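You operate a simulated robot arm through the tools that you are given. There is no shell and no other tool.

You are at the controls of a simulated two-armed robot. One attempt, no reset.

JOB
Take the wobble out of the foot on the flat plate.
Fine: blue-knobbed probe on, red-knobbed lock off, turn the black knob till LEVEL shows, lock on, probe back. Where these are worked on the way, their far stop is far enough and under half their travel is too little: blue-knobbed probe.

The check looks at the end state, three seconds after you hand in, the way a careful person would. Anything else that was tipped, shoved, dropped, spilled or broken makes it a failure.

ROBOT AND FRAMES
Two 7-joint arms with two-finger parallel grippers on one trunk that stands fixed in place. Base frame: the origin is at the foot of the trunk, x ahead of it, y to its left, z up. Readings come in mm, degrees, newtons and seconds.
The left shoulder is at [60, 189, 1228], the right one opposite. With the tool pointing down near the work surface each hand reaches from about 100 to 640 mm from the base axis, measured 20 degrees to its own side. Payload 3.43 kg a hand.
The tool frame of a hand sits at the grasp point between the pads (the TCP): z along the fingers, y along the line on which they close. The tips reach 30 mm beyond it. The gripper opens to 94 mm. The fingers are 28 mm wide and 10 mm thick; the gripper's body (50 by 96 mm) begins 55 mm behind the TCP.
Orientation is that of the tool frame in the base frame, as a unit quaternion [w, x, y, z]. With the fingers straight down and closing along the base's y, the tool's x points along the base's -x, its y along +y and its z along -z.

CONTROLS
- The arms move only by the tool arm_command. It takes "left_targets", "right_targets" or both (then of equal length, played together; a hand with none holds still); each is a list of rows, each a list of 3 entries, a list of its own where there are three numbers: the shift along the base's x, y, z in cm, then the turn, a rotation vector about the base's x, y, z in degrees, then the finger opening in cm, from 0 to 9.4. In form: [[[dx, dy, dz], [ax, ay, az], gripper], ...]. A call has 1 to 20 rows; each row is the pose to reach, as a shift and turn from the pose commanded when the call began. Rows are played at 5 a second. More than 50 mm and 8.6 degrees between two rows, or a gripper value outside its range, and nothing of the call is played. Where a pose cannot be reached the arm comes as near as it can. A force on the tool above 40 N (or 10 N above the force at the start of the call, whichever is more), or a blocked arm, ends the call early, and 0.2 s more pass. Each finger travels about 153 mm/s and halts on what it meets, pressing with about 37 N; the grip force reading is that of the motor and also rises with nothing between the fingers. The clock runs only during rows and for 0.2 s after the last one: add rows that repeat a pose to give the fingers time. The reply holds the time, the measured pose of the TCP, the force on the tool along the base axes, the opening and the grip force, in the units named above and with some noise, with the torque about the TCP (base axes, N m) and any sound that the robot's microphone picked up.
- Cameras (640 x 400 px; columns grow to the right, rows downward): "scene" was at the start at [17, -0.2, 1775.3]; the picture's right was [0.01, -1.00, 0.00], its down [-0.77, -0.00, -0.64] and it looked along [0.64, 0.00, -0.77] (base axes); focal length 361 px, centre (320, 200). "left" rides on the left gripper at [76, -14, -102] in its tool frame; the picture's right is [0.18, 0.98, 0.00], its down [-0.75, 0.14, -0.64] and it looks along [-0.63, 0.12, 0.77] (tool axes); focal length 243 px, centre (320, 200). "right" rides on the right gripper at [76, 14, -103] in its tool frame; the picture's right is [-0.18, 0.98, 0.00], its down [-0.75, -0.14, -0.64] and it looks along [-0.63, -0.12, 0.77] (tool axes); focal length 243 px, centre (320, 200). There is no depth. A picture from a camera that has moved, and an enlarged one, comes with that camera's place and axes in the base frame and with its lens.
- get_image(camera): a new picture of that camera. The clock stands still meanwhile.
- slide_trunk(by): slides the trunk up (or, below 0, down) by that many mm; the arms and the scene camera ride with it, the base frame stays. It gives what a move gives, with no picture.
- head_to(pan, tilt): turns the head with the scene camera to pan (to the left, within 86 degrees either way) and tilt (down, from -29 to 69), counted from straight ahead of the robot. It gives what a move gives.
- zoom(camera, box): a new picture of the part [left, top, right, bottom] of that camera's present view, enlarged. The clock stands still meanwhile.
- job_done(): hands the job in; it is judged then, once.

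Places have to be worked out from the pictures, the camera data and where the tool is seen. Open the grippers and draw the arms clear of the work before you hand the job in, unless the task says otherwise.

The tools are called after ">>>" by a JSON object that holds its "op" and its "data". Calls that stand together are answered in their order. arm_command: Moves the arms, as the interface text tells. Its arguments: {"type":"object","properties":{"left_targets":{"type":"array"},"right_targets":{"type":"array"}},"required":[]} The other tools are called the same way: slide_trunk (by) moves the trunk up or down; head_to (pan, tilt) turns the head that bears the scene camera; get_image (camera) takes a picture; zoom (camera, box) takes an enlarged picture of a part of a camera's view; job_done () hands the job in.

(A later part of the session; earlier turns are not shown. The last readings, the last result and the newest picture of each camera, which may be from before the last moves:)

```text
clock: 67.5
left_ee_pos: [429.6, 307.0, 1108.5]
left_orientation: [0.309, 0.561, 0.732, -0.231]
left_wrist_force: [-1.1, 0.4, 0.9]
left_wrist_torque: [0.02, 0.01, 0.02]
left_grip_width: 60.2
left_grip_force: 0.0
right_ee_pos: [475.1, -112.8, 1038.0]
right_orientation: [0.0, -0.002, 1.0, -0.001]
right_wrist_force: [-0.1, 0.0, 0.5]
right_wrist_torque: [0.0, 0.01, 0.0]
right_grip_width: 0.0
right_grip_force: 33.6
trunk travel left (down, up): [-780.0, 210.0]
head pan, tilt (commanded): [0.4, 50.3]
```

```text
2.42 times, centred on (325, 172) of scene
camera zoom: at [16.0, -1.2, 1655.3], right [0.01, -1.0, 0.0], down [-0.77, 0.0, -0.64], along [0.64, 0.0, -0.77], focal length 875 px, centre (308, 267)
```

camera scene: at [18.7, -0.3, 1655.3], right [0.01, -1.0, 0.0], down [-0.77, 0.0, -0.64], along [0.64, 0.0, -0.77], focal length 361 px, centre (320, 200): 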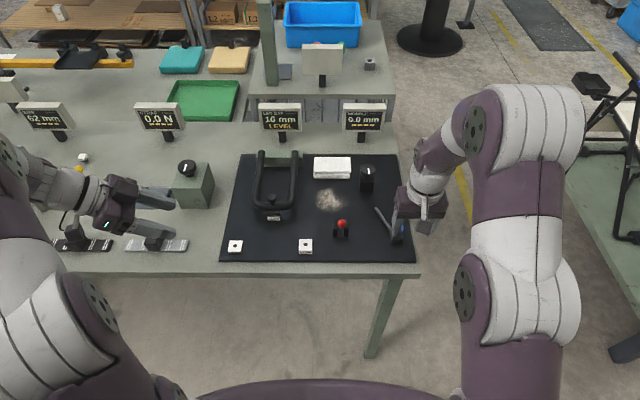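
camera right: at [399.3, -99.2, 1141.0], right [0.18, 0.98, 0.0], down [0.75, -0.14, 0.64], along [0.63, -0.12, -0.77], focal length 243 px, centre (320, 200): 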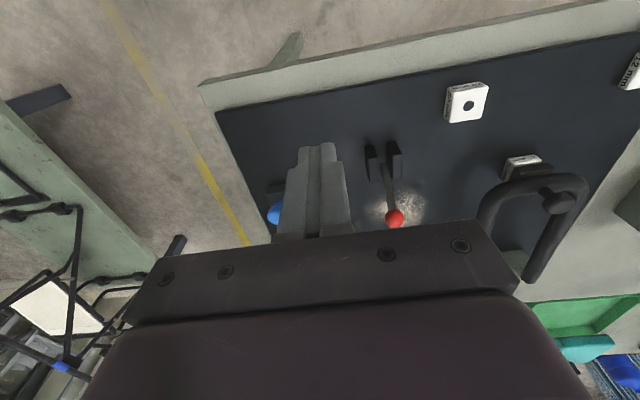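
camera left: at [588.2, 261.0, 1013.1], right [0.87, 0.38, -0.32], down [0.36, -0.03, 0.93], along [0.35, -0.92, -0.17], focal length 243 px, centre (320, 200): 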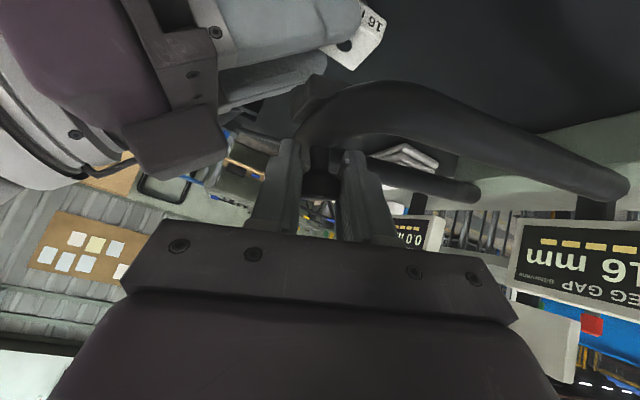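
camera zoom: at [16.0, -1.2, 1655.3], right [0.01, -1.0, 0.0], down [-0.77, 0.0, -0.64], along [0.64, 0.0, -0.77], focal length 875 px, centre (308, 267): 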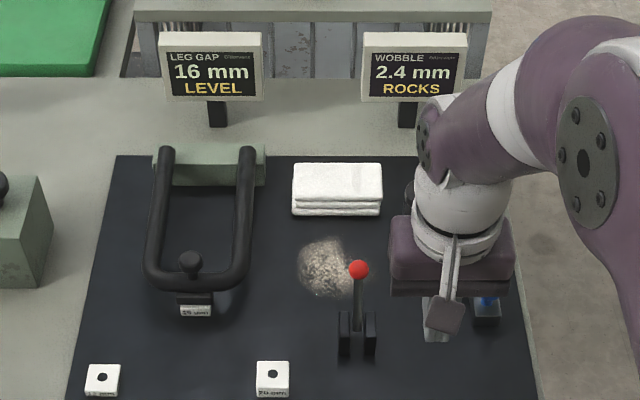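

The lock lever has flipped over to the +x side, so the lock is off. Now the black knob (top at about [724, -131, 931], 44 mm wide): I bring the right hand round with a 45 degree tilt, heading 20 degrees left, to a point short of it.

>>> {"op": "arm_command", "data": {"right_targets": [[[2, -1, 0.5], [1.1, -6.4, 2.7], 4], [[4.5, -1.5, 0.5], [2.2, -12.7, 5.4], 6.5], [[7, -2, 0.3], [3.4, -19.1, 8.1], 6.5], [[9.5, -2.7, 0], [4.5, -25.4, 10.8], 6.5], [[12, -3.4, -0.5], [5.6, -31.8, 13.5], 6.5], [[14.2, -4, -1.5], [6.7, -38.1, 16.2], 6.5], [[16.5, -4.7, -2.8], [7.84, -44.5, 18.9], 6.5], [[16.5, -4.7, -2.8], [7.84, -44.5, 18.9], 6.5]]}}

>>> {"op": "get_image", "data": {"camera": "right"}}

>>> {"op": "get_image", "data": {"camera": "scene"}}

```text
clock: 69.3
left_ee_pos: [429.9, 308.1, 1107.5]
left_orientation: [0.308, 0.561, 0.732, -0.232]
left_wrist_force: [1.2, 0.8, -0.4]
left_wrist_torque: [0.0, -0.01, 0.01]
left_grip_width: 59.8
left_grip_force: 0.1
right_ee_pos: [642.7, -158.1, 1012.0]
right_orientation: [0.377, -0.16, 0.91, 0.063]
right_wrist_force: [0.6, -0.3, 0.1]
right_wrist_torque: [-0.01, 0.0, -0.02]
right_grip_width: 64.7
right_grip_force: 0.1
trunk travel left (down, up): [-780.0, 210.0]
head pan, tilt (commanded): [0.4, 50.3]
```

```text
taken
camera right: at [517.6, -188.6, 1031.7], right [-0.21, 0.97, 0.13], down [0.12, -0.1, 0.99], along [0.97, 0.22, -0.1], focal length 243 px, centre (320, 200)
```

right: 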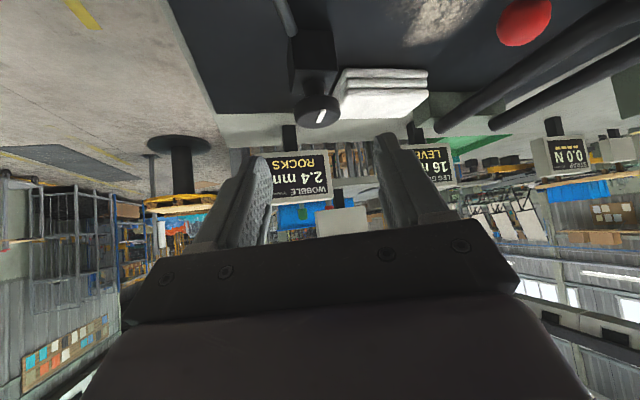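

```text
taken
camera scene: at [16.6, 0.6, 1655.4], right [0.01, -1.0, 0.0], down [-0.77, -0.01, -0.64], along [0.64, 0.0, -0.77], focal length 361 px, centre (320, 200)
```

scene: 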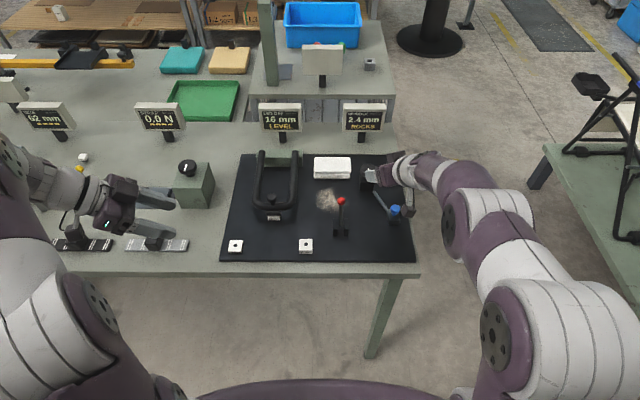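

The right camera confirms the black knob top at about [723, -131, 931]. I advance along the fingers to about 3 cm short of the grip point.

>>> {"op": "arm_command", "data": {"right_targets": [[[1.2, 0.4, -1.4], [0, 0, 0], 6.5], [[2.5, 0.8, -2.8], [0, 0, 0], 6.5], [[3.8, 1.25, -4.3], [0, 0, 0], 6.5], [[5.1, 1.65, -5.7], [0, 0, 0], 6.5]]}}

>>> {"op": "get_image", "data": {"camera": "right"}}

>>> {"op": "zoom", "data": {"camera": "scene", "box": [320, 145, 420, 255]}}

```text
clock: 70.3
left_ee_pos: [432.4, 306.6, 1107.3]
left_orientation: [0.309, 0.561, 0.732, -0.233]
left_wrist_force: [0.8, 0.6, 0.2]
left_wrist_torque: [0.0, 0.02, 0.0]
left_grip_width: 60.0
left_grip_force: 0.0
right_ee_pos: [694.8, -139.6, 955.1]
right_orientation: [0.376, -0.161, 0.91, 0.064]
right_wrist_force: [0.4, 0.3, -0.8]
right_wrist_torque: [-0.02, -0.02, -0.02]
right_grip_width: 64.8
right_grip_force: 0.0
trunk travel left (down, up): [-780.0, 210.0]
head pan, tilt (commanded): [0.4, 50.3]
```

```text
taken
camera right: at [571.2, -170.8, 974.0], right [-0.21, 0.97, 0.13], down [0.12, -0.1, 0.99], along [0.97, 0.22, -0.1], focal length 243 px, centre (320, 200)
```

right: 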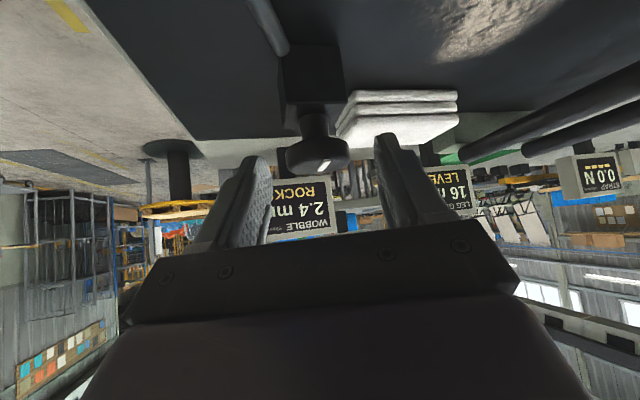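

```text
3.64 times, centred on (370, 200) of scene
camera zoom: at [18.3, 0.0, 1655.3], right [0.01, -1.0, 0.0], down [-0.77, 0.0, -0.64], along [0.64, 0.0, -0.77], focal length 1313 px, centre (138, 200)
```

zoom: 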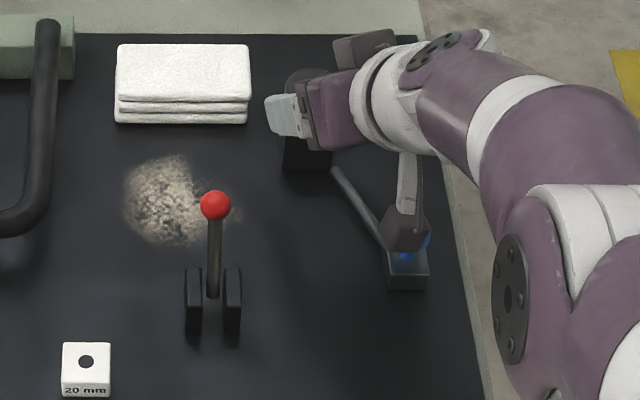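

The knob is centred between the fingers (and WOBBLE is readable in this view). I advance the last 28 mm and close on it.

>>> {"op": "arm_command", "data": {"right_targets": [[[0.6, 0.18, -0.7], [0, 0, 0], 6.5], [[1.2, 0.36, -1.4], [0, 0, 0], 6.5], [[1.8, 0.52, -2.05], [0, 0, 0], 6.5], [[1.8, 0.52, -2.05], [0, 0, 0], 5.5], [[1.8, 0.52, -2.05], [0, 0, 0], 4.8], [[1.8, 0.52, -2.05], [0, 0, 0], 4.2], [[1.8, 0.52, -2.05], [0, 0, 0], 3.6], [[1.8, 0.52, -2.05], [0, 0, 0], 3.2]]}}

>>> {"op": "get_image", "data": {"camera": "right"}}

>>> {"op": "zoom", "data": {"camera": "scene", "box": [320, 145, 420, 255]}}

```text
clock: 72.1
left_ee_pos: [430.7, 307.2, 1108.2]
left_orientation: [0.308, 0.561, 0.733, -0.231]
left_wrist_force: [0.0, -0.1, 0.3]
left_wrist_torque: [-0.01, 0.02, 0.02]
left_grip_width: 60.1
left_grip_force: 0.0
right_ee_pos: [712.1, -137.2, 934.7]
right_orientation: [0.376, -0.161, 0.91, 0.065]
right_wrist_force: [0.9, -1.0, -0.4]
right_wrist_torque: [-0.07, -0.07, -0.04]
right_grip_width: 43.4
right_grip_force: 45.0
trunk travel left (down, up): [-780.0, 210.0]
head pan, tilt (commanded): [0.4, 50.3]
```

```text
taken
camera right: at [588.3, -167.5, 953.9], right [-0.21, 0.97, 0.13], down [0.12, -0.1, 0.99], along [0.97, 0.23, -0.1], focal length 243 px, centre (320, 200)
```

right: 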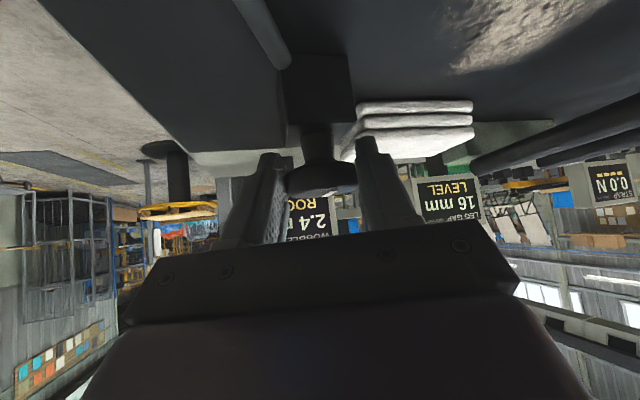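

```text
3.64 times, centred on (370, 200) of scene
camera zoom: at [17.2, -0.1, 1655.3], right [0.01, -1.0, 0.0], down [-0.77, 0.0, -0.64], along [0.64, 0.0, -0.77], focal length 1313 px, centre (138, 200)
```

zoom: 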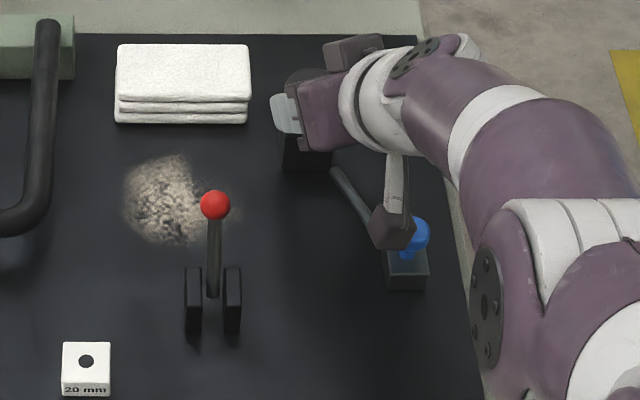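

The knob is gripped (43 mm). I turn it +10 degrees about its vertical axis, moving the hand round the knob's centre, and read the display.

>>> {"op": "arm_command", "data": {"right_targets": [[[0.03, -0.06, 0], [0, 0, 3.3], 3.2], [[0.08, -0.12, 0], [0, 0, 6.7], 3.2], [[0.125, -0.19, 0], [0, 0, 10], 3.2]]}}

>>> {"op": "zoom", "data": {"camera": "scene", "box": [240, 90, 400, 180]}}

>>> {"op": "get_image", "data": {"camera": "right"}}

```text
clock: 72.9
left_ee_pos: [431.1, 306.3, 1108.5]
left_orientation: [0.308, 0.562, 0.732, -0.232]
left_wrist_force: [-0.2, -0.1, -0.8]
left_wrist_torque: [0.0, -0.02, 0.02]
left_grip_width: 60.0
left_grip_force: 0.1
right_ee_pos: [714.7, -139.1, 935.4]
right_orientation: [0.37, -0.239, 0.893, 0.096]
right_wrist_force: [1.4, -7.2, 3.0]
right_wrist_torque: [-0.21, 0.18, -1.03]
right_grip_width: 43.2
right_grip_force: 44.6
trunk travel left (down, up): [-780.0, 210.0]
head pan, tilt (commanded): [0.4, 50.3]
```

```text
4.00 times, centred on (320, 135) of scene
camera zoom: at [17.0, -1.6, 1655.4], right [0.01, -1.0, 0.0], down [-0.77, 0.0, -0.64], along [0.64, 0.0, -0.77], focal length 1444 px, centre (320, 460)
```

zoom: 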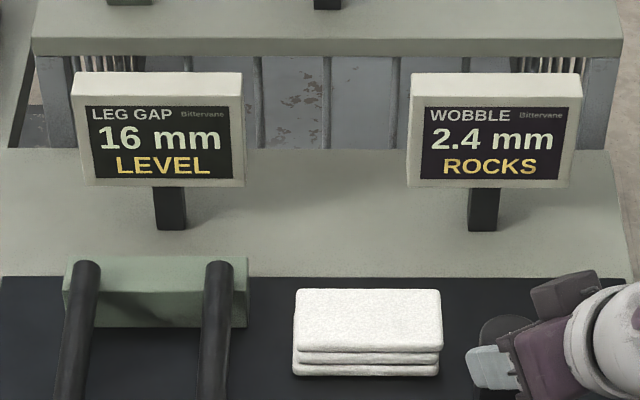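

```text
taken
camera right: at [596.6, -191.3, 953.6], right [-0.38, 0.92, 0.13], down [0.14, -0.08, 0.99], along [0.92, 0.39, -0.1], focal length 243 px, centre (320, 200)
```

right: 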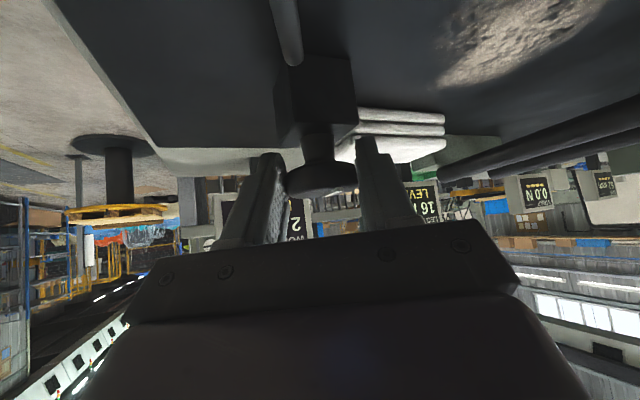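

Turning + met 1 N m and the reading stayed 2.4. I turn back and try 10 degrees the other way.

>>> {"op": "arm_command", "data": {"right_targets": [[[-0.06, 0.1, 0], [0, 0, -5], 3.2], [[-0.125, 0.19, 0], [0, 0, -10], 3.2], [[-0.17, 0.29, 0], [0, 0, -15], 3.2], [[-0.215, 0.4, 0], [0, 0, -20], 3.2]]}}

>>> {"op": "zoom", "data": {"camera": "scene", "box": [240, 90, 400, 180]}}

>>> {"op": "zoom", "data": {"camera": "scene", "box": [350, 150, 390, 200]}}

```text
clock: 73.9
left_ee_pos: [430.8, 306.9, 1108.1]
left_orientation: [0.309, 0.561, 0.732, -0.232]
left_wrist_force: [-0.4, 0.2, 0.0]
left_wrist_torque: [0.02, -0.01, -0.02]
left_grip_width: 60.0
left_grip_force: 0.0
right_ee_pos: [710.9, -132.9, 935.0]
right_orientation: [0.382, -0.081, 0.92, 0.031]
right_wrist_force: [5.4, -2.3, 7.1]
right_wrist_torque: [-0.19, 1.02, -0.07]
right_grip_width: 43.0
right_grip_force: 44.9
trunk travel left (down, up): [-780.0, 210.0]
head pan, tilt (commanded): [0.4, 50.3]
```

```text
4.00 times, centred on (320, 135) of scene
camera zoom: at [17.3, 0.1, 1655.4], right [0.01, -1.0, 0.0], down [-0.77, -0.01, -0.64], along [0.64, 0.0, -0.77], focal length 1444 px, centre (320, 460)
```

zoom: 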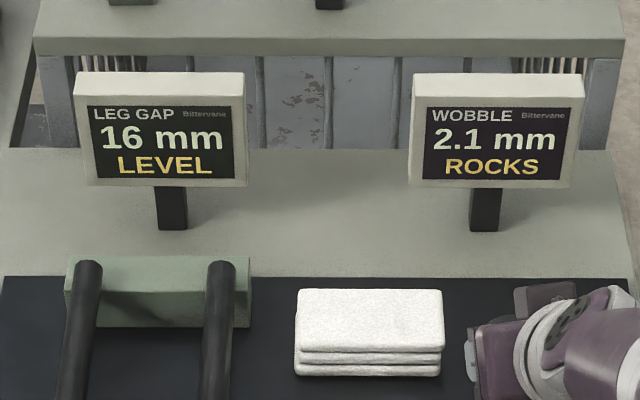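

```text
8.00 times, centred on (370, 175) of scene
camera zoom: at [17.3, 0.1, 1655.4], right [0.01, -1.0, 0.0], down [-0.77, -0.01, -0.64], along [0.64, 0.0, -0.77], focal length 2888 px, centre (-80, 400)
```

zoom: 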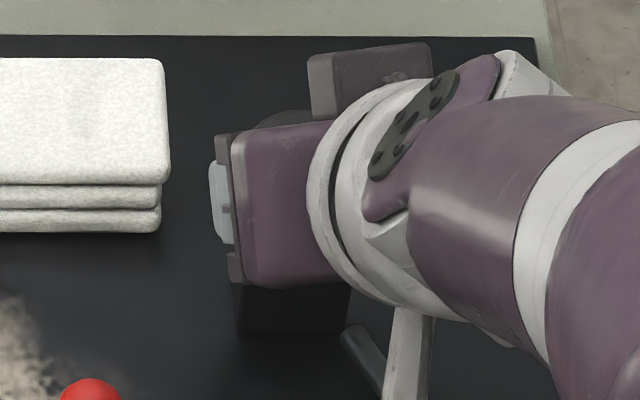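

Clockwise turning lowers the reading to 2.1 mm, so that is the way. I turn another 20 degrees clockwise.

>>> {"op": "arm_command", "data": {"right_targets": [[[-0.03, 0.11, 0], [0, 0, -5], 3.2], [[-0.053, 0.22, 0], [0, 0, -10], 3.2], [[-0.065, 0.33, 0], [0, 0, -15], 3.2], [[-0.067, 0.446, 0], [0, 0, -20], 3.2]]}}

>>> {"op": "zoom", "data": {"camera": "scene", "box": [240, 90, 400, 250]}}

```text
clock: 74.9
left_ee_pos: [429.7, 308.8, 1107.1]
left_orientation: [0.309, 0.56, 0.732, -0.233]
left_wrist_force: [0.2, 0.2, -0.3]
left_wrist_torque: [0.01, -0.01, 0.01]
left_grip_width: 59.6
left_grip_force: 0.0
right_ee_pos: [711.3, -127.2, 934.5]
right_orientation: [0.381, 0.079, 0.921, -0.036]
right_wrist_force: [9.0, 8.4, 5.1]
right_wrist_torque: [0.08, -0.92, 0.2]
right_grip_width: 43.1
right_grip_force: 44.7
trunk travel left (down, up): [-780.0, 210.0]
head pan, tilt (commanded): [0.4, 50.3]
```

```text
2.50 times, centred on (320, 170) of scene
camera zoom: at [17.9, 2.1, 1655.3], right [0.01, -1.0, 0.0], down [-0.77, -0.01, -0.64], along [0.64, 0.0, -0.77], focal length 902 px, centre (320, 275)
```

zoom: 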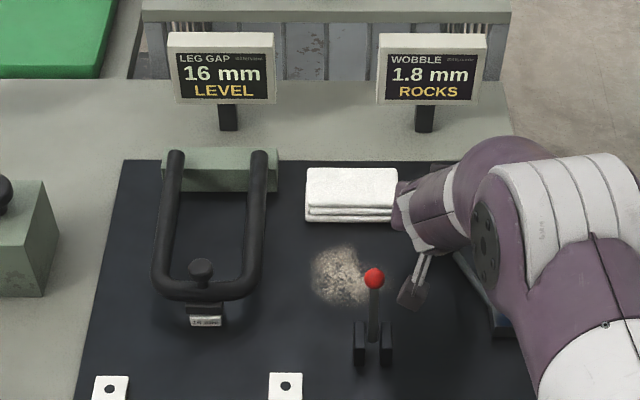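

Twenty degrees took it from 2.1 to 1.8 mm, so about 120 degrees remain. I open, rise 5 mm to clear the block's corners and swing the open hand 55 degrees back round the knob for a new grip.

>>> {"op": "arm_command", "data": {"right_targets": [[[0, 0, 0], [0, 0, 0], 4.8], [[0, 0, 0], [0, 0, 0], 5.6], [[0, 0, 0.5], [0, 0, 0], 5.7], [[0.007, -0.18, 0.5], [0, 0, 8], 5.7], [[0.04, -0.36, 0.5], [0, 0, 16], 5.7], [[0.1, -0.53, 0.5], [0, 0, 24], 5.7], [[0.18, -0.69, 0.5], [0, 0, 32], 5.7], [[0.28, -0.84, 0.5], [0, 0, 40], 5.7], [[0.4, -0.98, 0.5], [0, 0, 48], 5.7], [[0.525, -1.08, 0.5], [0, 0, 55], 5.7]]}}

>>> {"op": "get_image", "data": {"camera": "right"}}

>>> {"op": "zoom", "data": {"camera": "scene", "box": [240, 90, 430, 255]}}

```text
clock: 77.1
left_ee_pos: [430.0, 307.0, 1108.2]
left_orientation: [0.308, 0.562, 0.732, -0.232]
left_wrist_force: [0.6, -0.5, -0.5]
left_wrist_torque: [0.04, 0.03, 0.01]
left_grip_width: 60.0
left_grip_force: 0.0
right_ee_pos: [715.8, -139.7, 938.6]
right_orientation: [0.354, -0.355, 0.853, 0.145]
right_wrist_force: [-1.1, -0.4, -0.7]
right_wrist_torque: [0.02, -0.01, -0.01]
right_grip_width: 56.9
right_grip_force: 0.0
right hand out of reach, approached as far as the arm can: row 5
trunk travel left (down, up): [-780.0, 210.0]
head pan, tilt (commanded): [0.4, 50.3]
```

```text
taken
camera right: at [616.0, -221.0, 957.3], right [-0.6, 0.79, 0.13], down [0.15, -0.04, 0.99], along [0.78, 0.62, -0.1], focal length 243 px, centre (320, 200)
```

right: 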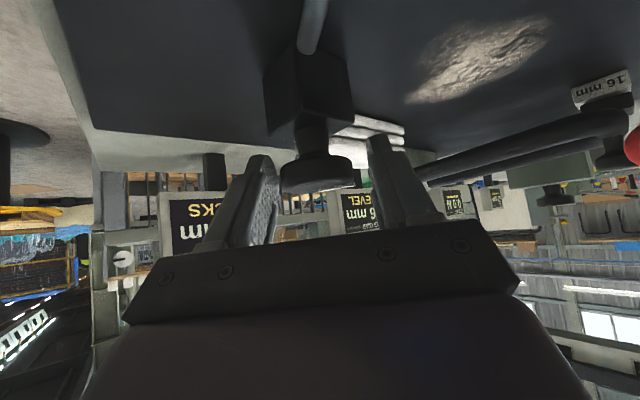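

```text
2.42 times, centred on (335, 172) of scene
camera zoom: at [17.8, -0.4, 1655.3], right [0.01, -1.0, 0.0], down [-0.77, 0.0, -0.64], along [0.64, 0.0, -0.77], focal length 875 px, centre (284, 267)
```

zoom: 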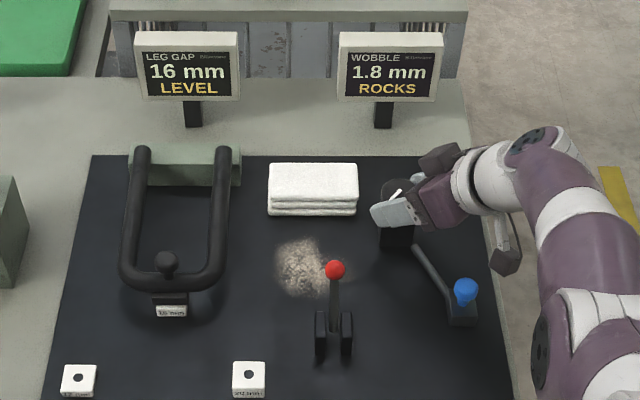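

The hand reached the new heading and the pointer has visibly turned clockwise. I close and turn 55 degrees clockwise again.

>>> {"op": "arm_command", "data": {"right_targets": [[[0, 0, 0], [0, 0, 0], 4.8], [[0, 0, 0], [0, 0, 0], 4.2], [[0, 0, 0], [0, 0, 0], 3.4], [[0, 0, 0], [0, 0, 0], 3.0], [[-0.138, 0.117, 0], [0, 0, -8], 3.0], [[-0.258, 0.253, 0], [0, 0, -16], 3.0], [[-0.358, 0.404, 0], [0, 0, -24], 3.0], [[-0.436, 0.567, 0], [0, 0, -32], 3.0], [[-0.49, 0.74, 0], [0, 0, -40], 3.0], [[-0.52, 0.92, 0], [0, 0, -48], 3.0], [[-0.526, 1.077, 0], [0, 0, -55], 3.0]]}}

>>> {"op": "zoom", "data": {"camera": "scene", "box": [240, 90, 430, 255]}}

```text
clock: 79.5
left_ee_pos: [431.2, 308.0, 1108.2]
left_orientation: [0.308, 0.561, 0.733, -0.232]
left_wrist_force: [0.3, -0.2, -0.1]
left_wrist_torque: [0.0, -0.01, 0.02]
left_grip_width: 60.0
left_grip_force: 0.0
right_ee_pos: [711.5, -126.8, 938.9]
right_orientation: [0.38, 0.079, 0.921, -0.037]
right_wrist_force: [9.3, 3.4, -0.5]
right_wrist_torque: [-0.26, -1.35, 0.1]
right_grip_width: 43.1
right_grip_force: 44.8
trunk travel left (down, up): [-780.0, 210.0]
head pan, tilt (commanded): [0.4, 50.3]
```

```text
2.42 times, centred on (335, 172) of scene
camera zoom: at [18.6, 1.3, 1655.2], right [0.01, -1.0, 0.0], down [-0.77, -0.01, -0.64], along [0.64, 0.0, -0.77], focal length 875 px, centre (284, 267)
```

zoom: 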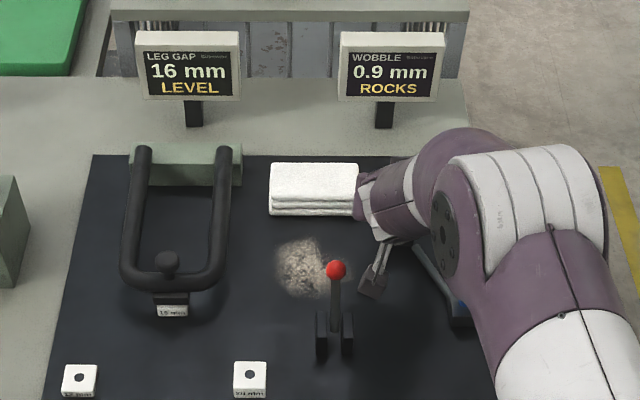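

Down to 0.9 mm. I open, swing back 55 degrees for another grip.

>>> {"op": "arm_command", "data": {"right_targets": [[[0, 0, 0], [0, 0, 0], 4.8], [[0, 0, 0], [0, 0, 0], 5.6], [[0, 0, 0], [0, 0, 0], 5.7], [[0.007, -0.18, 0], [0, 0, 8], 5.7], [[0.04, -0.36, 0], [0, 0, 16], 5.7], [[0.1, -0.53, 0], [0, 0, 24], 5.7], [[0.18, -0.69, 0], [0, 0, 32], 5.7], [[0.28, -0.84, 0], [0, 0, 40], 5.7], [[0.4, -0.98, 0], [0, 0, 48], 5.7], [[0.525, -1.08, 0], [0, 0, 55], 5.7]]}}

>>> {"op": "get_image", "data": {"camera": "right"}}

>>> {"op": "zoom", "data": {"camera": "scene", "box": [240, 90, 430, 255]}}

```text
clock: 81.7
left_ee_pos: [430.7, 308.0, 1107.8]
left_orientation: [0.309, 0.561, 0.732, -0.232]
left_wrist_force: [0.0, -0.7, -0.2]
left_wrist_torque: [-0.03, 0.01, -0.02]
left_grip_width: 60.0
left_grip_force: 0.1
right_ee_pos: [715.1, -139.6, 938.5]
right_orientation: [0.354, -0.354, 0.854, 0.144]
right_wrist_force: [-0.1, -0.2, -0.5]
right_wrist_torque: [0.04, -0.01, 0.0]
right_grip_width: 56.9
right_grip_force: 0.2
right hand out of reach, approached as far as the arm can: row 6, 7
trunk travel left (down, up): [-780.0, 210.0]
head pan, tilt (commanded): [0.4, 50.3]
```

```text
taken
camera right: at [615.4, -221.3, 957.9], right [-0.6, 0.79, 0.13], down [0.15, -0.04, 0.99], along [0.78, 0.61, -0.1], focal length 243 px, centre (320, 200)
```

right: 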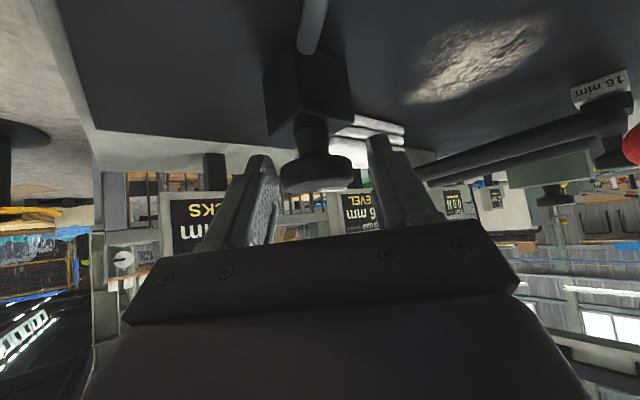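

```text
2.42 times, centred on (335, 172) of scene
camera zoom: at [17.6, -0.9, 1655.3], right [0.01, -1.0, 0.0], down [-0.77, 0.0, -0.64], along [0.64, 0.0, -0.77], focal length 875 px, centre (284, 267)
```

zoom: 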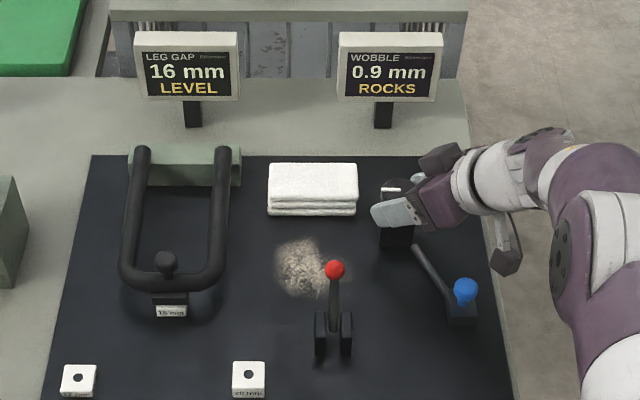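

The reading held at 0.9. I close again and turn 40 degrees clockwise, then read.

>>> {"op": "arm_command", "data": {"right_targets": [[[0, 0, 0], [0, 0, 0], 4.8], [[0, 0, 0], [0, 0, 0], 4.2], [[0, 0, 0], [0, 0, 0], 3.4], [[0, 0, 0], [0, 0, 0], 3.0], [[-0.138, 0.117, 0], [0, 0, -8], 3.0], [[-0.258, 0.253, 0], [0, 0, -16], 3.0], [[-0.358, 0.404, 0], [0, 0, -24], 3.0], [[-0.436, 0.567, 0], [0, 0, -32], 3.0], [[-0.49, 0.74, 0], [0, 0, -40], 3.0]]}}

>>> {"op": "zoom", "data": {"camera": "scene", "box": [240, 90, 430, 255]}}

```text
clock: 83.7
left_ee_pos: [432.7, 306.8, 1108.3]
left_orientation: [0.308, 0.561, 0.732, -0.233]
left_wrist_force: [-0.6, 0.4, 0.0]
left_wrist_torque: [0.0, 0.0, -0.02]
left_grip_width: 60.1
left_grip_force: 0.1
right_ee_pos: [711.5, -131.8, 938.1]
right_orientation: [0.381, -0.041, 0.923, 0.014]
right_wrist_force: [7.9, -1.7, -3.2]
right_wrist_torque: [-0.55, -0.82, -0.09]
right_grip_width: 43.5
right_grip_force: 45.4
trunk travel left (down, up): [-780.0, 210.0]
head pan, tilt (commanded): [0.4, 50.3]
```

```text
2.42 times, centred on (335, 172) of scene
camera zoom: at [18.9, -0.3, 1655.2], right [0.01, -1.0, 0.0], down [-0.77, -0.01, -0.64], along [0.64, 0.0, -0.77], focal length 875 px, centre (284, 267)
```

zoom: 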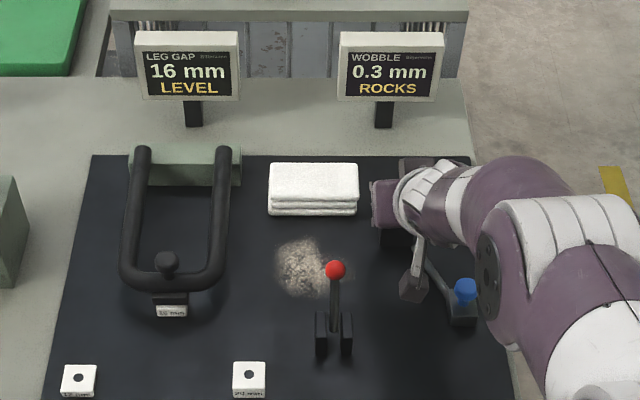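

0.3 mm left. I turn 8 degrees more.

>>> {"op": "arm_command", "data": {"right_targets": [[[-0.015, 0.09, 0], [0, 0, -4], 3.0], [[-0.03, 0.18, 0], [0, 0, -8], 3.0]]}}

>>> {"op": "zoom", "data": {"camera": "scene", "box": [240, 90, 430, 255]}}

```text
clock: 84.3
left_ee_pos: [431.7, 308.3, 1107.6]
left_orientation: [0.308, 0.561, 0.733, -0.232]
left_wrist_force: [0.3, 0.9, -0.3]
left_wrist_torque: [0.02, -0.05, 0.0]
left_grip_width: 60.1
left_grip_force: 0.0
right_ee_pos: [711.9, -130.0, 937.0]
right_orientation: [0.382, 0.023, 0.924, -0.012]
right_wrist_force: [9.0, 3.6, -3.4]
right_wrist_torque: [-0.28, -0.8, 0.07]
right_grip_width: 43.1
right_grip_force: 45.0
trunk travel left (down, up): [-780.0, 210.0]
head pan, tilt (commanded): [0.4, 50.3]
```

```text
2.42 times, centred on (335, 172) of scene
camera zoom: at [19.7, 1.0, 1655.3], right [0.01, -1.0, 0.0], down [-0.77, -0.01, -0.64], along [0.64, 0.0, -0.77], focal length 875 px, centre (284, 267)
```

zoom: 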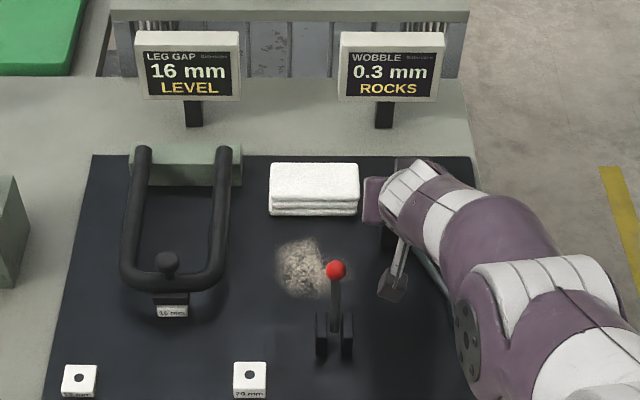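

It still reads 0.3, perhaps by rounding. I turn another 6 degrees.

>>> {"op": "arm_command", "data": {"right_targets": [[[-0.005, 0.07, 0], [0, 0, -3], 3.0], [[-0.006, 0.14, 0], [0, 0, -6], 3.0], [[-0.006, 0.14, 0], [0, 0, -6], 3.0]]}}

>>> {"op": "zoom", "data": {"camera": "scene", "box": [240, 90, 430, 255]}}

```text
clock: 85.1
left_ee_pos: [431.1, 308.7, 1107.6]
left_orientation: [0.309, 0.56, 0.733, -0.233]
left_wrist_force: [0.1, -0.3, 0.5]
left_wrist_torque: [-0.03, 0.01, 0.01]
left_grip_width: 60.0
left_grip_force: 0.0
right_ee_pos: [711.8, -127.6, 937.7]
right_orientation: [0.38, 0.072, 0.922, -0.033]
right_wrist_force: [11.0, 10.6, -0.1]
right_wrist_torque: [0.66, 0.47, 0.21]
right_grip_width: 43.3
right_grip_force: 44.6
trunk travel left (down, up): [-780.0, 210.0]
head pan, tilt (commanded): [0.4, 50.3]
```

```text
2.42 times, centred on (335, 172) of scene
camera zoom: at [19.5, 2.3, 1655.3], right [0.01, -1.0, 0.0], down [-0.77, -0.01, -0.64], along [0.64, 0.0, -0.77], focal length 875 px, centre (284, 267)
```

zoom: 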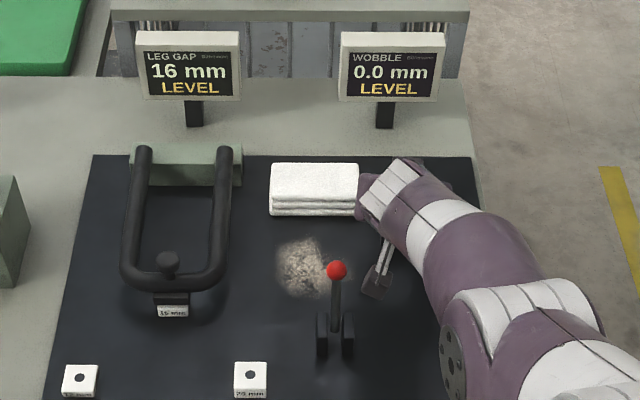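

WOBBLE now shows 0.0 mm LEVEL. I open the fingers and back the hand away from the knob along its own direction.

>>> {"op": "arm_command", "data": {"right_targets": [[[0, 0, 0], [0, 0, 0], 4.5], [[0, 0, 0], [0, 0, 0], 5.2], [[0, 0, 0], [0, 0, 0], 5.7], [[-0.7, 0.05, 0.7], [0, 0, 0], 5.7], [[-1.8, 0.1, 1.8], [0, 0, 0], 5.7], [[-3.5, 0, 3.5], [0, 0, 0], 5.7], [[-5.5, -1, 6], [0, 0, 0], 5.7], [[-8, -2, 8], [0, 0, 0], 5.7]]}}

>>> {"op": "zoom", "data": {"camera": "scene", "box": [240, 90, 430, 255]}}

>>> {"op": "get_image", "data": {"camera": "right"}}

```text
clock: 86.9
left_ee_pos: [429.6, 308.1, 1108.3]
left_orientation: [0.308, 0.561, 0.732, -0.231]
left_wrist_force: [0.7, 0.0, 0.8]
left_wrist_torque: [0.03, -0.02, 0.01]
left_grip_width: 60.1
left_grip_force: 0.1
right_ee_pos: [629.3, -149.4, 1020.2]
right_orientation: [0.381, 0.073, 0.921, -0.033]
right_wrist_force: [0.1, 0.0, -0.6]
right_wrist_torque: [0.03, 0.01, 0.0]
right_grip_width: 56.8
right_grip_force: 0.1
trunk travel left (down, up): [-780.0, 210.0]
head pan, tilt (commanded): [0.4, 50.3]
```

```text
2.42 times, centred on (335, 172) of scene
camera zoom: at [14.9, -0.4, 1655.3], right [0.01, -1.0, 0.0], down [-0.77, 0.0, -0.64], along [0.64, 0.0, -0.77], focal length 875 px, centre (284, 267)
```

zoom: 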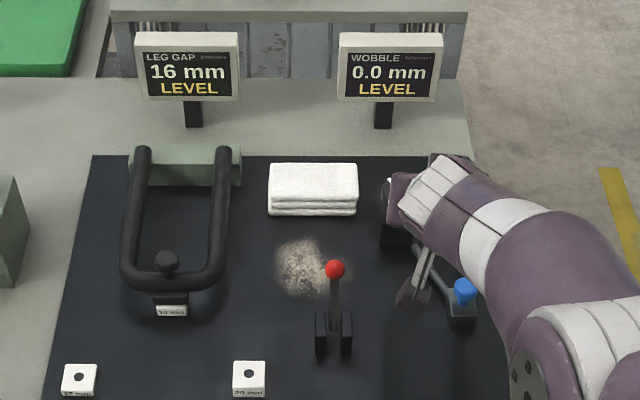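

```text
taken
camera right: at [505.4, -116.9, 1038.5], right [0.28, 0.95, 0.13], down [0.06, -0.15, 0.99], along [0.96, -0.27, -0.1], focal length 243 px, centre (320, 200)
```

right: 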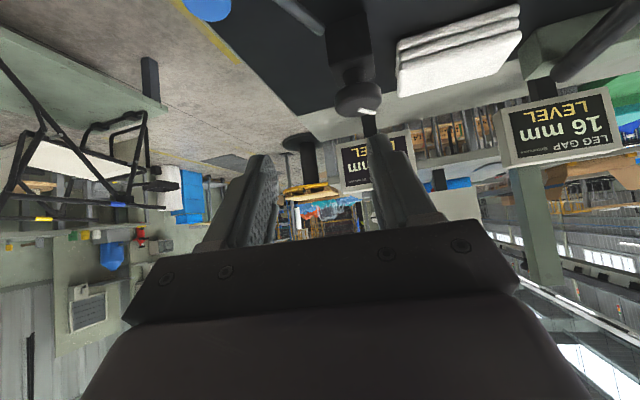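

LEVEL holds with the hand away. Next the lock goes back on: the ball stands at about [605, -50, 941]; I bring the right hand to a point behind and above it, in line for a grip.

>>> {"op": "arm_command", "data": {"right_targets": [[[-3, 2, 1], [0, 0, 2], 4.5], [[-6, 4.5, 1], [0, 0, 4], 4.5], [[-8, 7.5, 0.5], [0, 0, 7], 4.5], [[-8, 9.9, -1], [0, 0, 9], 4.5], [[-7.9, 9.9, -2.1], [0, 0, 9], 4.5]]}}

>>> {"op": "get_image", "data": {"camera": "right"}}

>>> {"op": "zoom", "data": {"camera": "scene", "box": [290, 170, 410, 255]}}

```text
clock: 88.1
left_ee_pos: [430.5, 307.0, 1109.2]
left_orientation: [0.309, 0.561, 0.732, -0.232]
left_wrist_force: [-0.4, -0.2, -0.6]
left_wrist_torque: [0.0, 0.02, 0.01]
left_grip_width: 60.1
left_grip_force: 0.0
right_ee_pos: [550.6, -50.9, 997.2]
right_orientation: [0.382, 0.0, 0.924, -0.002]
right_wrist_force: [-0.4, 0.2, -0.2]
right_wrist_torque: [0.01, -0.03, -0.03]
right_grip_width: 45.0
right_grip_force: 0.0
trunk travel left (down, up): [-780.0, 210.0]
head pan, tilt (commanded): [0.4, 50.3]
```

```text
taken
camera right: at [424.9, -38.0, 1017.2], right [0.13, 0.98, 0.13], down [0.08, -0.14, 0.99], along [0.99, -0.12, -0.1], focal length 243 px, centre (320, 200)
```

right: 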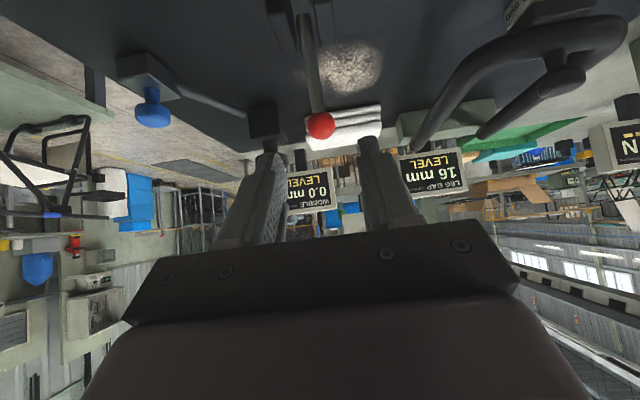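

```text
4.71 times, centred on (350, 212) of scene
camera zoom: at [17.4, -0.4, 1655.3], right [0.01, -1.0, 0.0], down [-0.77, 0.0, -0.64], along [0.64, 0.0, -0.77], focal length 1699 px, centre (179, 141)
```

zoom: 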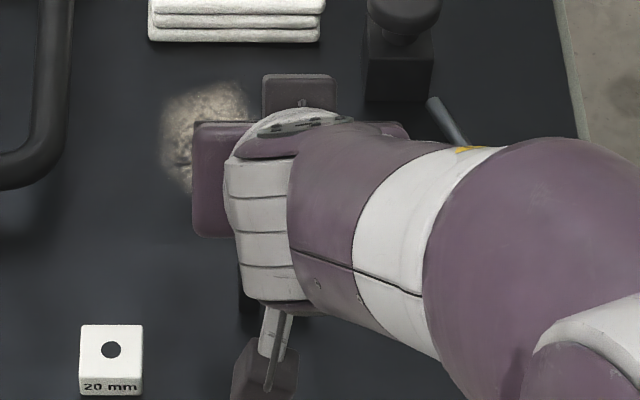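

The two views put the ball at [604, -51, 943]. I advance along the fingers so the ball lies between the tips, then close on it.

>>> {"op": "arm_command", "data": {"right_targets": [[[1.2, 0, -1.2], [0, 0, 0], 4.5], [[2.4, 0, -2.4], [0, 0, 0], 4.5], [[3.5, 0, -3.55], [0, 0, 0], 4.5], [[4.5, 0, -4.55], [0, 0, 0], 4.5], [[4.5, 0, -4.55], [0, 0, 0], 3.5], [[4.5, 0, -4.55], [0, 0, 0], 2.6], [[4.5, 0, -4.55], [0, 0, 0], 1.8], [[4.5, 0, -4.55], [0, 0, 0], 1.2]]}}

>>> {"op": "zoom", "data": {"camera": "right", "box": [220, 60, 420, 220]}}

```text
clock: 89.9
left_ee_pos: [430.3, 308.3, 1108.4]
left_orientation: [0.308, 0.562, 0.732, -0.232]
left_wrist_force: [-0.3, -0.1, 0.8]
left_wrist_torque: [0.02, 0.02, -0.03]
left_grip_width: 60.0
left_grip_force: 0.1
right_ee_pos: [595.4, -50.7, 952.2]
right_orientation: [0.381, 0.0, 0.924, -0.003]
right_wrist_force: [-2.2, 2.1, 0.4]
right_wrist_torque: [0.03, 0.12, 0.01]
right_grip_width: 21.0
right_grip_force: 45.4
trunk travel left (down, up): [-780.0, 210.0]
head pan, tilt (commanded): [0.4, 50.3]
```

```text
2.50 times, centred on (320, 140) of right
camera zoom: at [468.1, -37.1, 970.9], right [0.13, 0.98, 0.13], down [0.08, -0.14, 0.99], along [0.99, -0.12, -0.1], focal length 606 px, centre (320, 350)
```

zoom: 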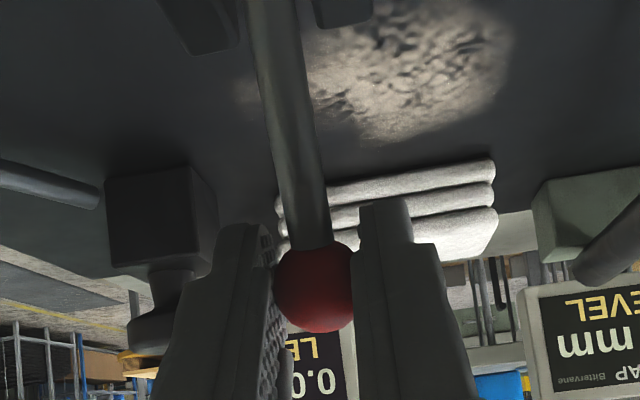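

The ball is gripped (21 mm). I carry it back along its arc to the original -x side.

>>> {"op": "arm_command", "data": {"right_targets": [[[-0.8, 0, 0.37], [0, 0, 0], 1.2], [[-1.7, 0, 0.66], [0, 0, 0], 1.2], [[-2.6, 0, 0.82], [0, 0, 0], 1.2], [[-3.4, 0, 0.86], [0, 0, 0], 1.2], [[-4.2, 0, 0.82], [0, 0, 0], 1.2], [[-5.1, 0, 0.66], [0, 0, 0], 1.2], [[-6.0, 0, 0.37], [0, 0, 0], 1.2], [[-6.8, 0, 0], [0, 0, 0], 1.2]]}}

>>> {"op": "zoom", "data": {"camera": "right", "box": [220, 60, 420, 220]}}

>>> {"op": "zoom", "data": {"camera": "scene", "box": [240, 90, 430, 255]}}

```text
clock: 91.7
left_ee_pos: [429.6, 306.5, 1108.4]
left_orientation: [0.308, 0.562, 0.732, -0.232]
left_wrist_force: [-0.2, -0.2, -0.4]
left_wrist_torque: [0.02, -0.02, 0.01]
left_grip_width: 60.2
left_grip_force: 0.0
right_ee_pos: [524.6, -51.4, 949.7]
right_orientation: [0.379, -0.001, 0.925, -0.003]
right_wrist_force: [0.8, 0.4, 0.9]
right_wrist_torque: [-0.01, 0.01, -0.01]
right_grip_width: 12.0
right_grip_force: 0.1
trunk travel left (down, up): [-780.0, 210.0]
head pan, tilt (commanded): [0.4, 50.3]
```

```text
2.50 times, centred on (320, 140) of right
camera zoom: at [398.8, -37.7, 969.9], right [0.13, 0.98, 0.12], down [0.08, -0.14, 0.99], along [0.99, -0.12, -0.1], focal length 606 px, centre (320, 350)
```

zoom: 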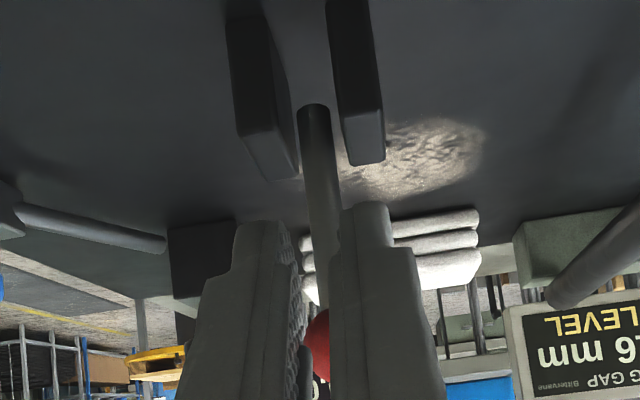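

```text
2.42 times, centred on (335, 172) of scene
camera zoom: at [16.6, -0.3, 1655.2], right [0.01, -1.0, 0.0], down [-0.77, 0.0, -0.64], along [0.64, 0.0, -0.77], focal length 875 px, centre (284, 267)
```

zoom: 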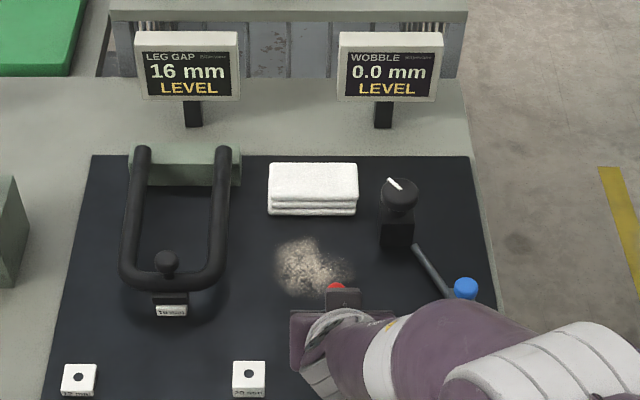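

The ball slipped out of the grip near the top of its arc, so the lever now stands about upright. I lift the closed fingers over the ball to its +x side, to pull it the rest of the way with the underside of the tilted fingers.

>>> {"op": "arm_command", "data": {"right_targets": [[[-1, 0, 1], [0, 0, 0], 0.5], [[-1.5, 0, 3.5], [0, 0, 0], 0], [[-0.5, 0, 6], [0, 0, 0], 0], [[2, 0, 8], [0, 0, 0], 0], [[4.5, 0, 8.5], [0, 0, 0], 0], [[6.5, 0, 8], [0, 0, 0], 0]]}}

>>> {"op": "get_image", "data": {"camera": "right"}}

>>> {"op": "zoom", "data": {"camera": "left", "box": [150, 40, 350, 180]}}

>>> {"op": "zoom", "data": {"camera": "scene", "box": [240, 90, 430, 255]}}

```text
clock: 93.1
left_ee_pos: [431.8, 309.0, 1107.2]
left_orientation: [0.308, 0.561, 0.733, -0.232]
left_wrist_force: [-0.7, 0.0, -0.6]
left_wrist_torque: [0.01, 0.01, 0.01]
left_grip_width: 59.7
left_grip_force: 0.1
right_ee_pos: [595.2, -49.5, 1033.0]
right_orientation: [0.382, 0.0, 0.924, -0.002]
right_wrist_force: [-0.1, -0.1, 0.5]
right_wrist_torque: [0.0, 0.0, 0.01]
right_grip_width: 0.0
right_grip_force: 33.4
trunk travel left (down, up): [-780.0, 210.0]
head pan, tilt (commanded): [0.4, 50.3]
```

```text
taken
camera right: at [469.0, -36.2, 1051.9], right [0.13, 0.98, 0.13], down [0.08, -0.14, 0.99], along [0.99, -0.12, -0.1], focal length 243 px, centre (320, 200)
```

right: 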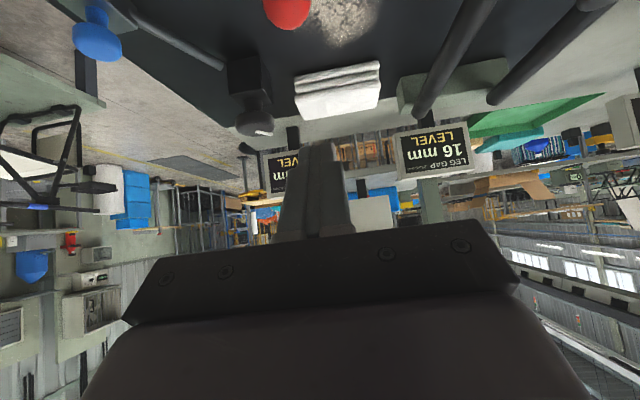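

```text
2.86 times, centred on (250, 110) of left
camera zoom: at [385.2, 426.6, 1125.2], right [0.92, 0.38, -0.13], down [0.15, -0.03, 0.99], along [0.37, -0.92, -0.09], focal length 693 px, centre (520, 457)
```

zoom: 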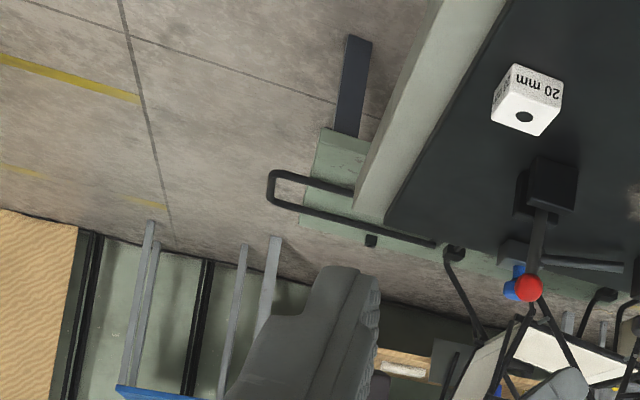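

```text
2.42 times, centred on (335, 172) of scene
camera zoom: at [18.3, 0.1, 1655.3], right [0.01, -1.0, 0.0], down [-0.77, 0.0, -0.64], along [0.64, 0.0, -0.77], focal length 875 px, centre (284, 267)
```

zoom: 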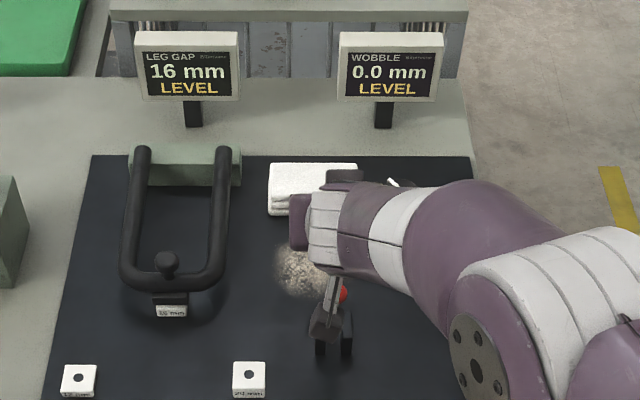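

Both views put the ball at about [571, -50, 951], lever upright. I lower the closed fingers just beyond it and pull toward -x and slightly down, following its arc.

>>> {"op": "arm_command", "data": {"right_targets": [[[-0.4, 0, -2.2], [0, 0, 0], 0], [[-0.8, 0, -4.4], [0, 0, 0], 0], [[-1.6, 0, -4.9], [0, 0, 0], 0], [[-2.4, 0, -5.2], [0, 0, 0], 0], [[-3.2, 0, -5.5], [0, 0, 0], 0], [[-4.0, 0, -5.8], [0, 0, 0], 0], [[-4.7, 0, -6.1], [0, 0, 0], 0], [[-5.2, 0, -6.4], [0, 0, 0], 0]]}}

>>> {"op": "get_image", "data": {"camera": "right"}}

>>> {"op": "zoom", "data": {"camera": "left", "box": [250, 40, 410, 180]}}

>>> {"op": "zoom", "data": {"camera": "scene", "box": [240, 90, 430, 255]}}

```text
clock: 94.9
left_ee_pos: [430.4, 307.8, 1107.7]
left_orientation: [0.308, 0.561, 0.732, -0.233]
left_wrist_force: [0.9, 0.4, 0.5]
left_wrist_torque: [0.02, -0.01, 0.03]
left_grip_width: 59.8
left_grip_force: 0.1
right_ee_pos: [542.8, -47.6, 970.2]
right_orientation: [0.384, 0.0, 0.923, -0.001]
right_wrist_force: [5.3, 0.1, 4.6]
right_wrist_torque: [-0.09, -0.09, -0.07]
right_grip_width: 0.0
right_grip_force: 32.7
trunk travel left (down, up): [-780.0, 210.0]
head pan, tilt (commanded): [0.4, 50.3]
```

```text
taken
camera right: at [415.9, -36.2, 988.4], right [0.13, 0.98, 0.13], down [0.08, -0.14, 0.99], along [0.99, -0.12, -0.09], focal length 243 px, centre (320, 200)
```

right: 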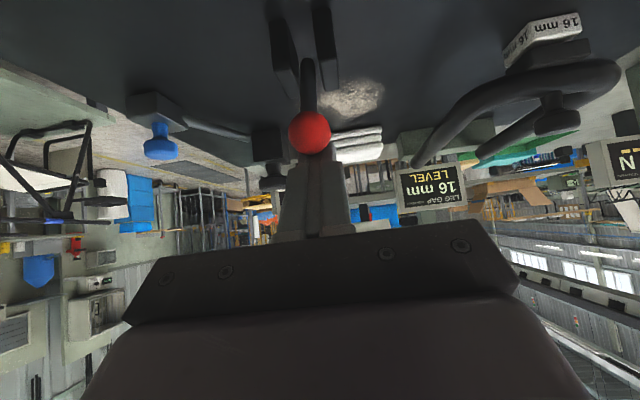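

```text
2.86 times, centred on (330, 110) of left
camera zoom: at [384.7, 426.5, 1125.6], right [0.92, 0.38, -0.13], down [0.15, -0.03, 0.99], along [0.37, -0.92, -0.09], focal length 693 px, centre (291, 457)
```

zoom: 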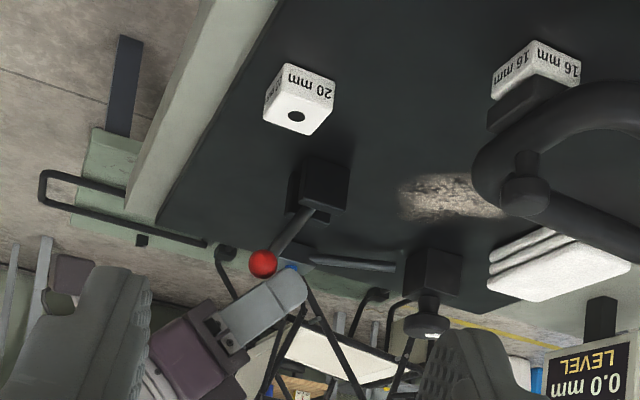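

```text
2.42 times, centred on (335, 172) of scene
camera zoom: at [17.6, 0.0, 1655.4], right [0.01, -1.0, 0.0], down [-0.77, 0.0, -0.64], along [0.64, 0.0, -0.77], focal length 875 px, centre (284, 267)
```

zoom: 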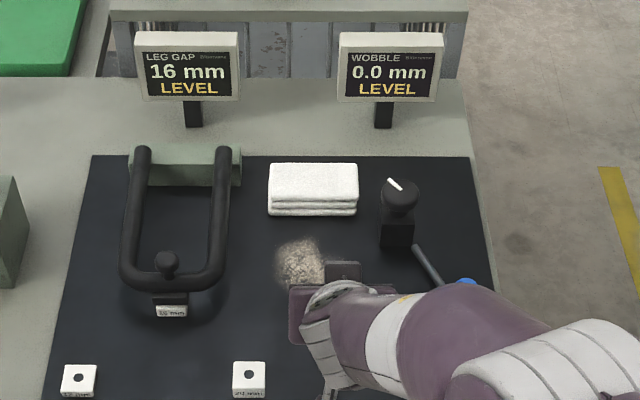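

The lever now leans to -x again with the ball at about [534, -50, 940], as at the start. I press 4 mm further to be sure it sits on its stop.

>>> {"op": "arm_command", "data": {"right_targets": [[[-0.25, 0, -0.15], [0, 0, 0], 0], [[-0.5, 0, -0.3], [0, 0, 0], 0]]}}

```text
clock: 95.5
left_ee_pos: [431.8, 307.5, 1108.4]
left_orientation: [0.307, 0.562, 0.732, -0.233]
left_wrist_force: [-0.4, -0.3, 0.1]
left_wrist_torque: [0.02, -0.01, -0.02]
left_grip_width: 59.9
left_grip_force: 0.0
right_ee_pos: [540.4, -49.7, 969.6]
right_orientation: [0.387, 0.001, 0.922, -0.002]
right_wrist_force: [27.6, -2.4, 22.6]
right_wrist_torque: [-0.19, -0.5, -0.14]
right_grip_width: 0.0
right_grip_force: 32.6
trunk travel left (down, up): [-780.0, 210.0]
head pan, tilt (commanded): [0.4, 50.3]
```

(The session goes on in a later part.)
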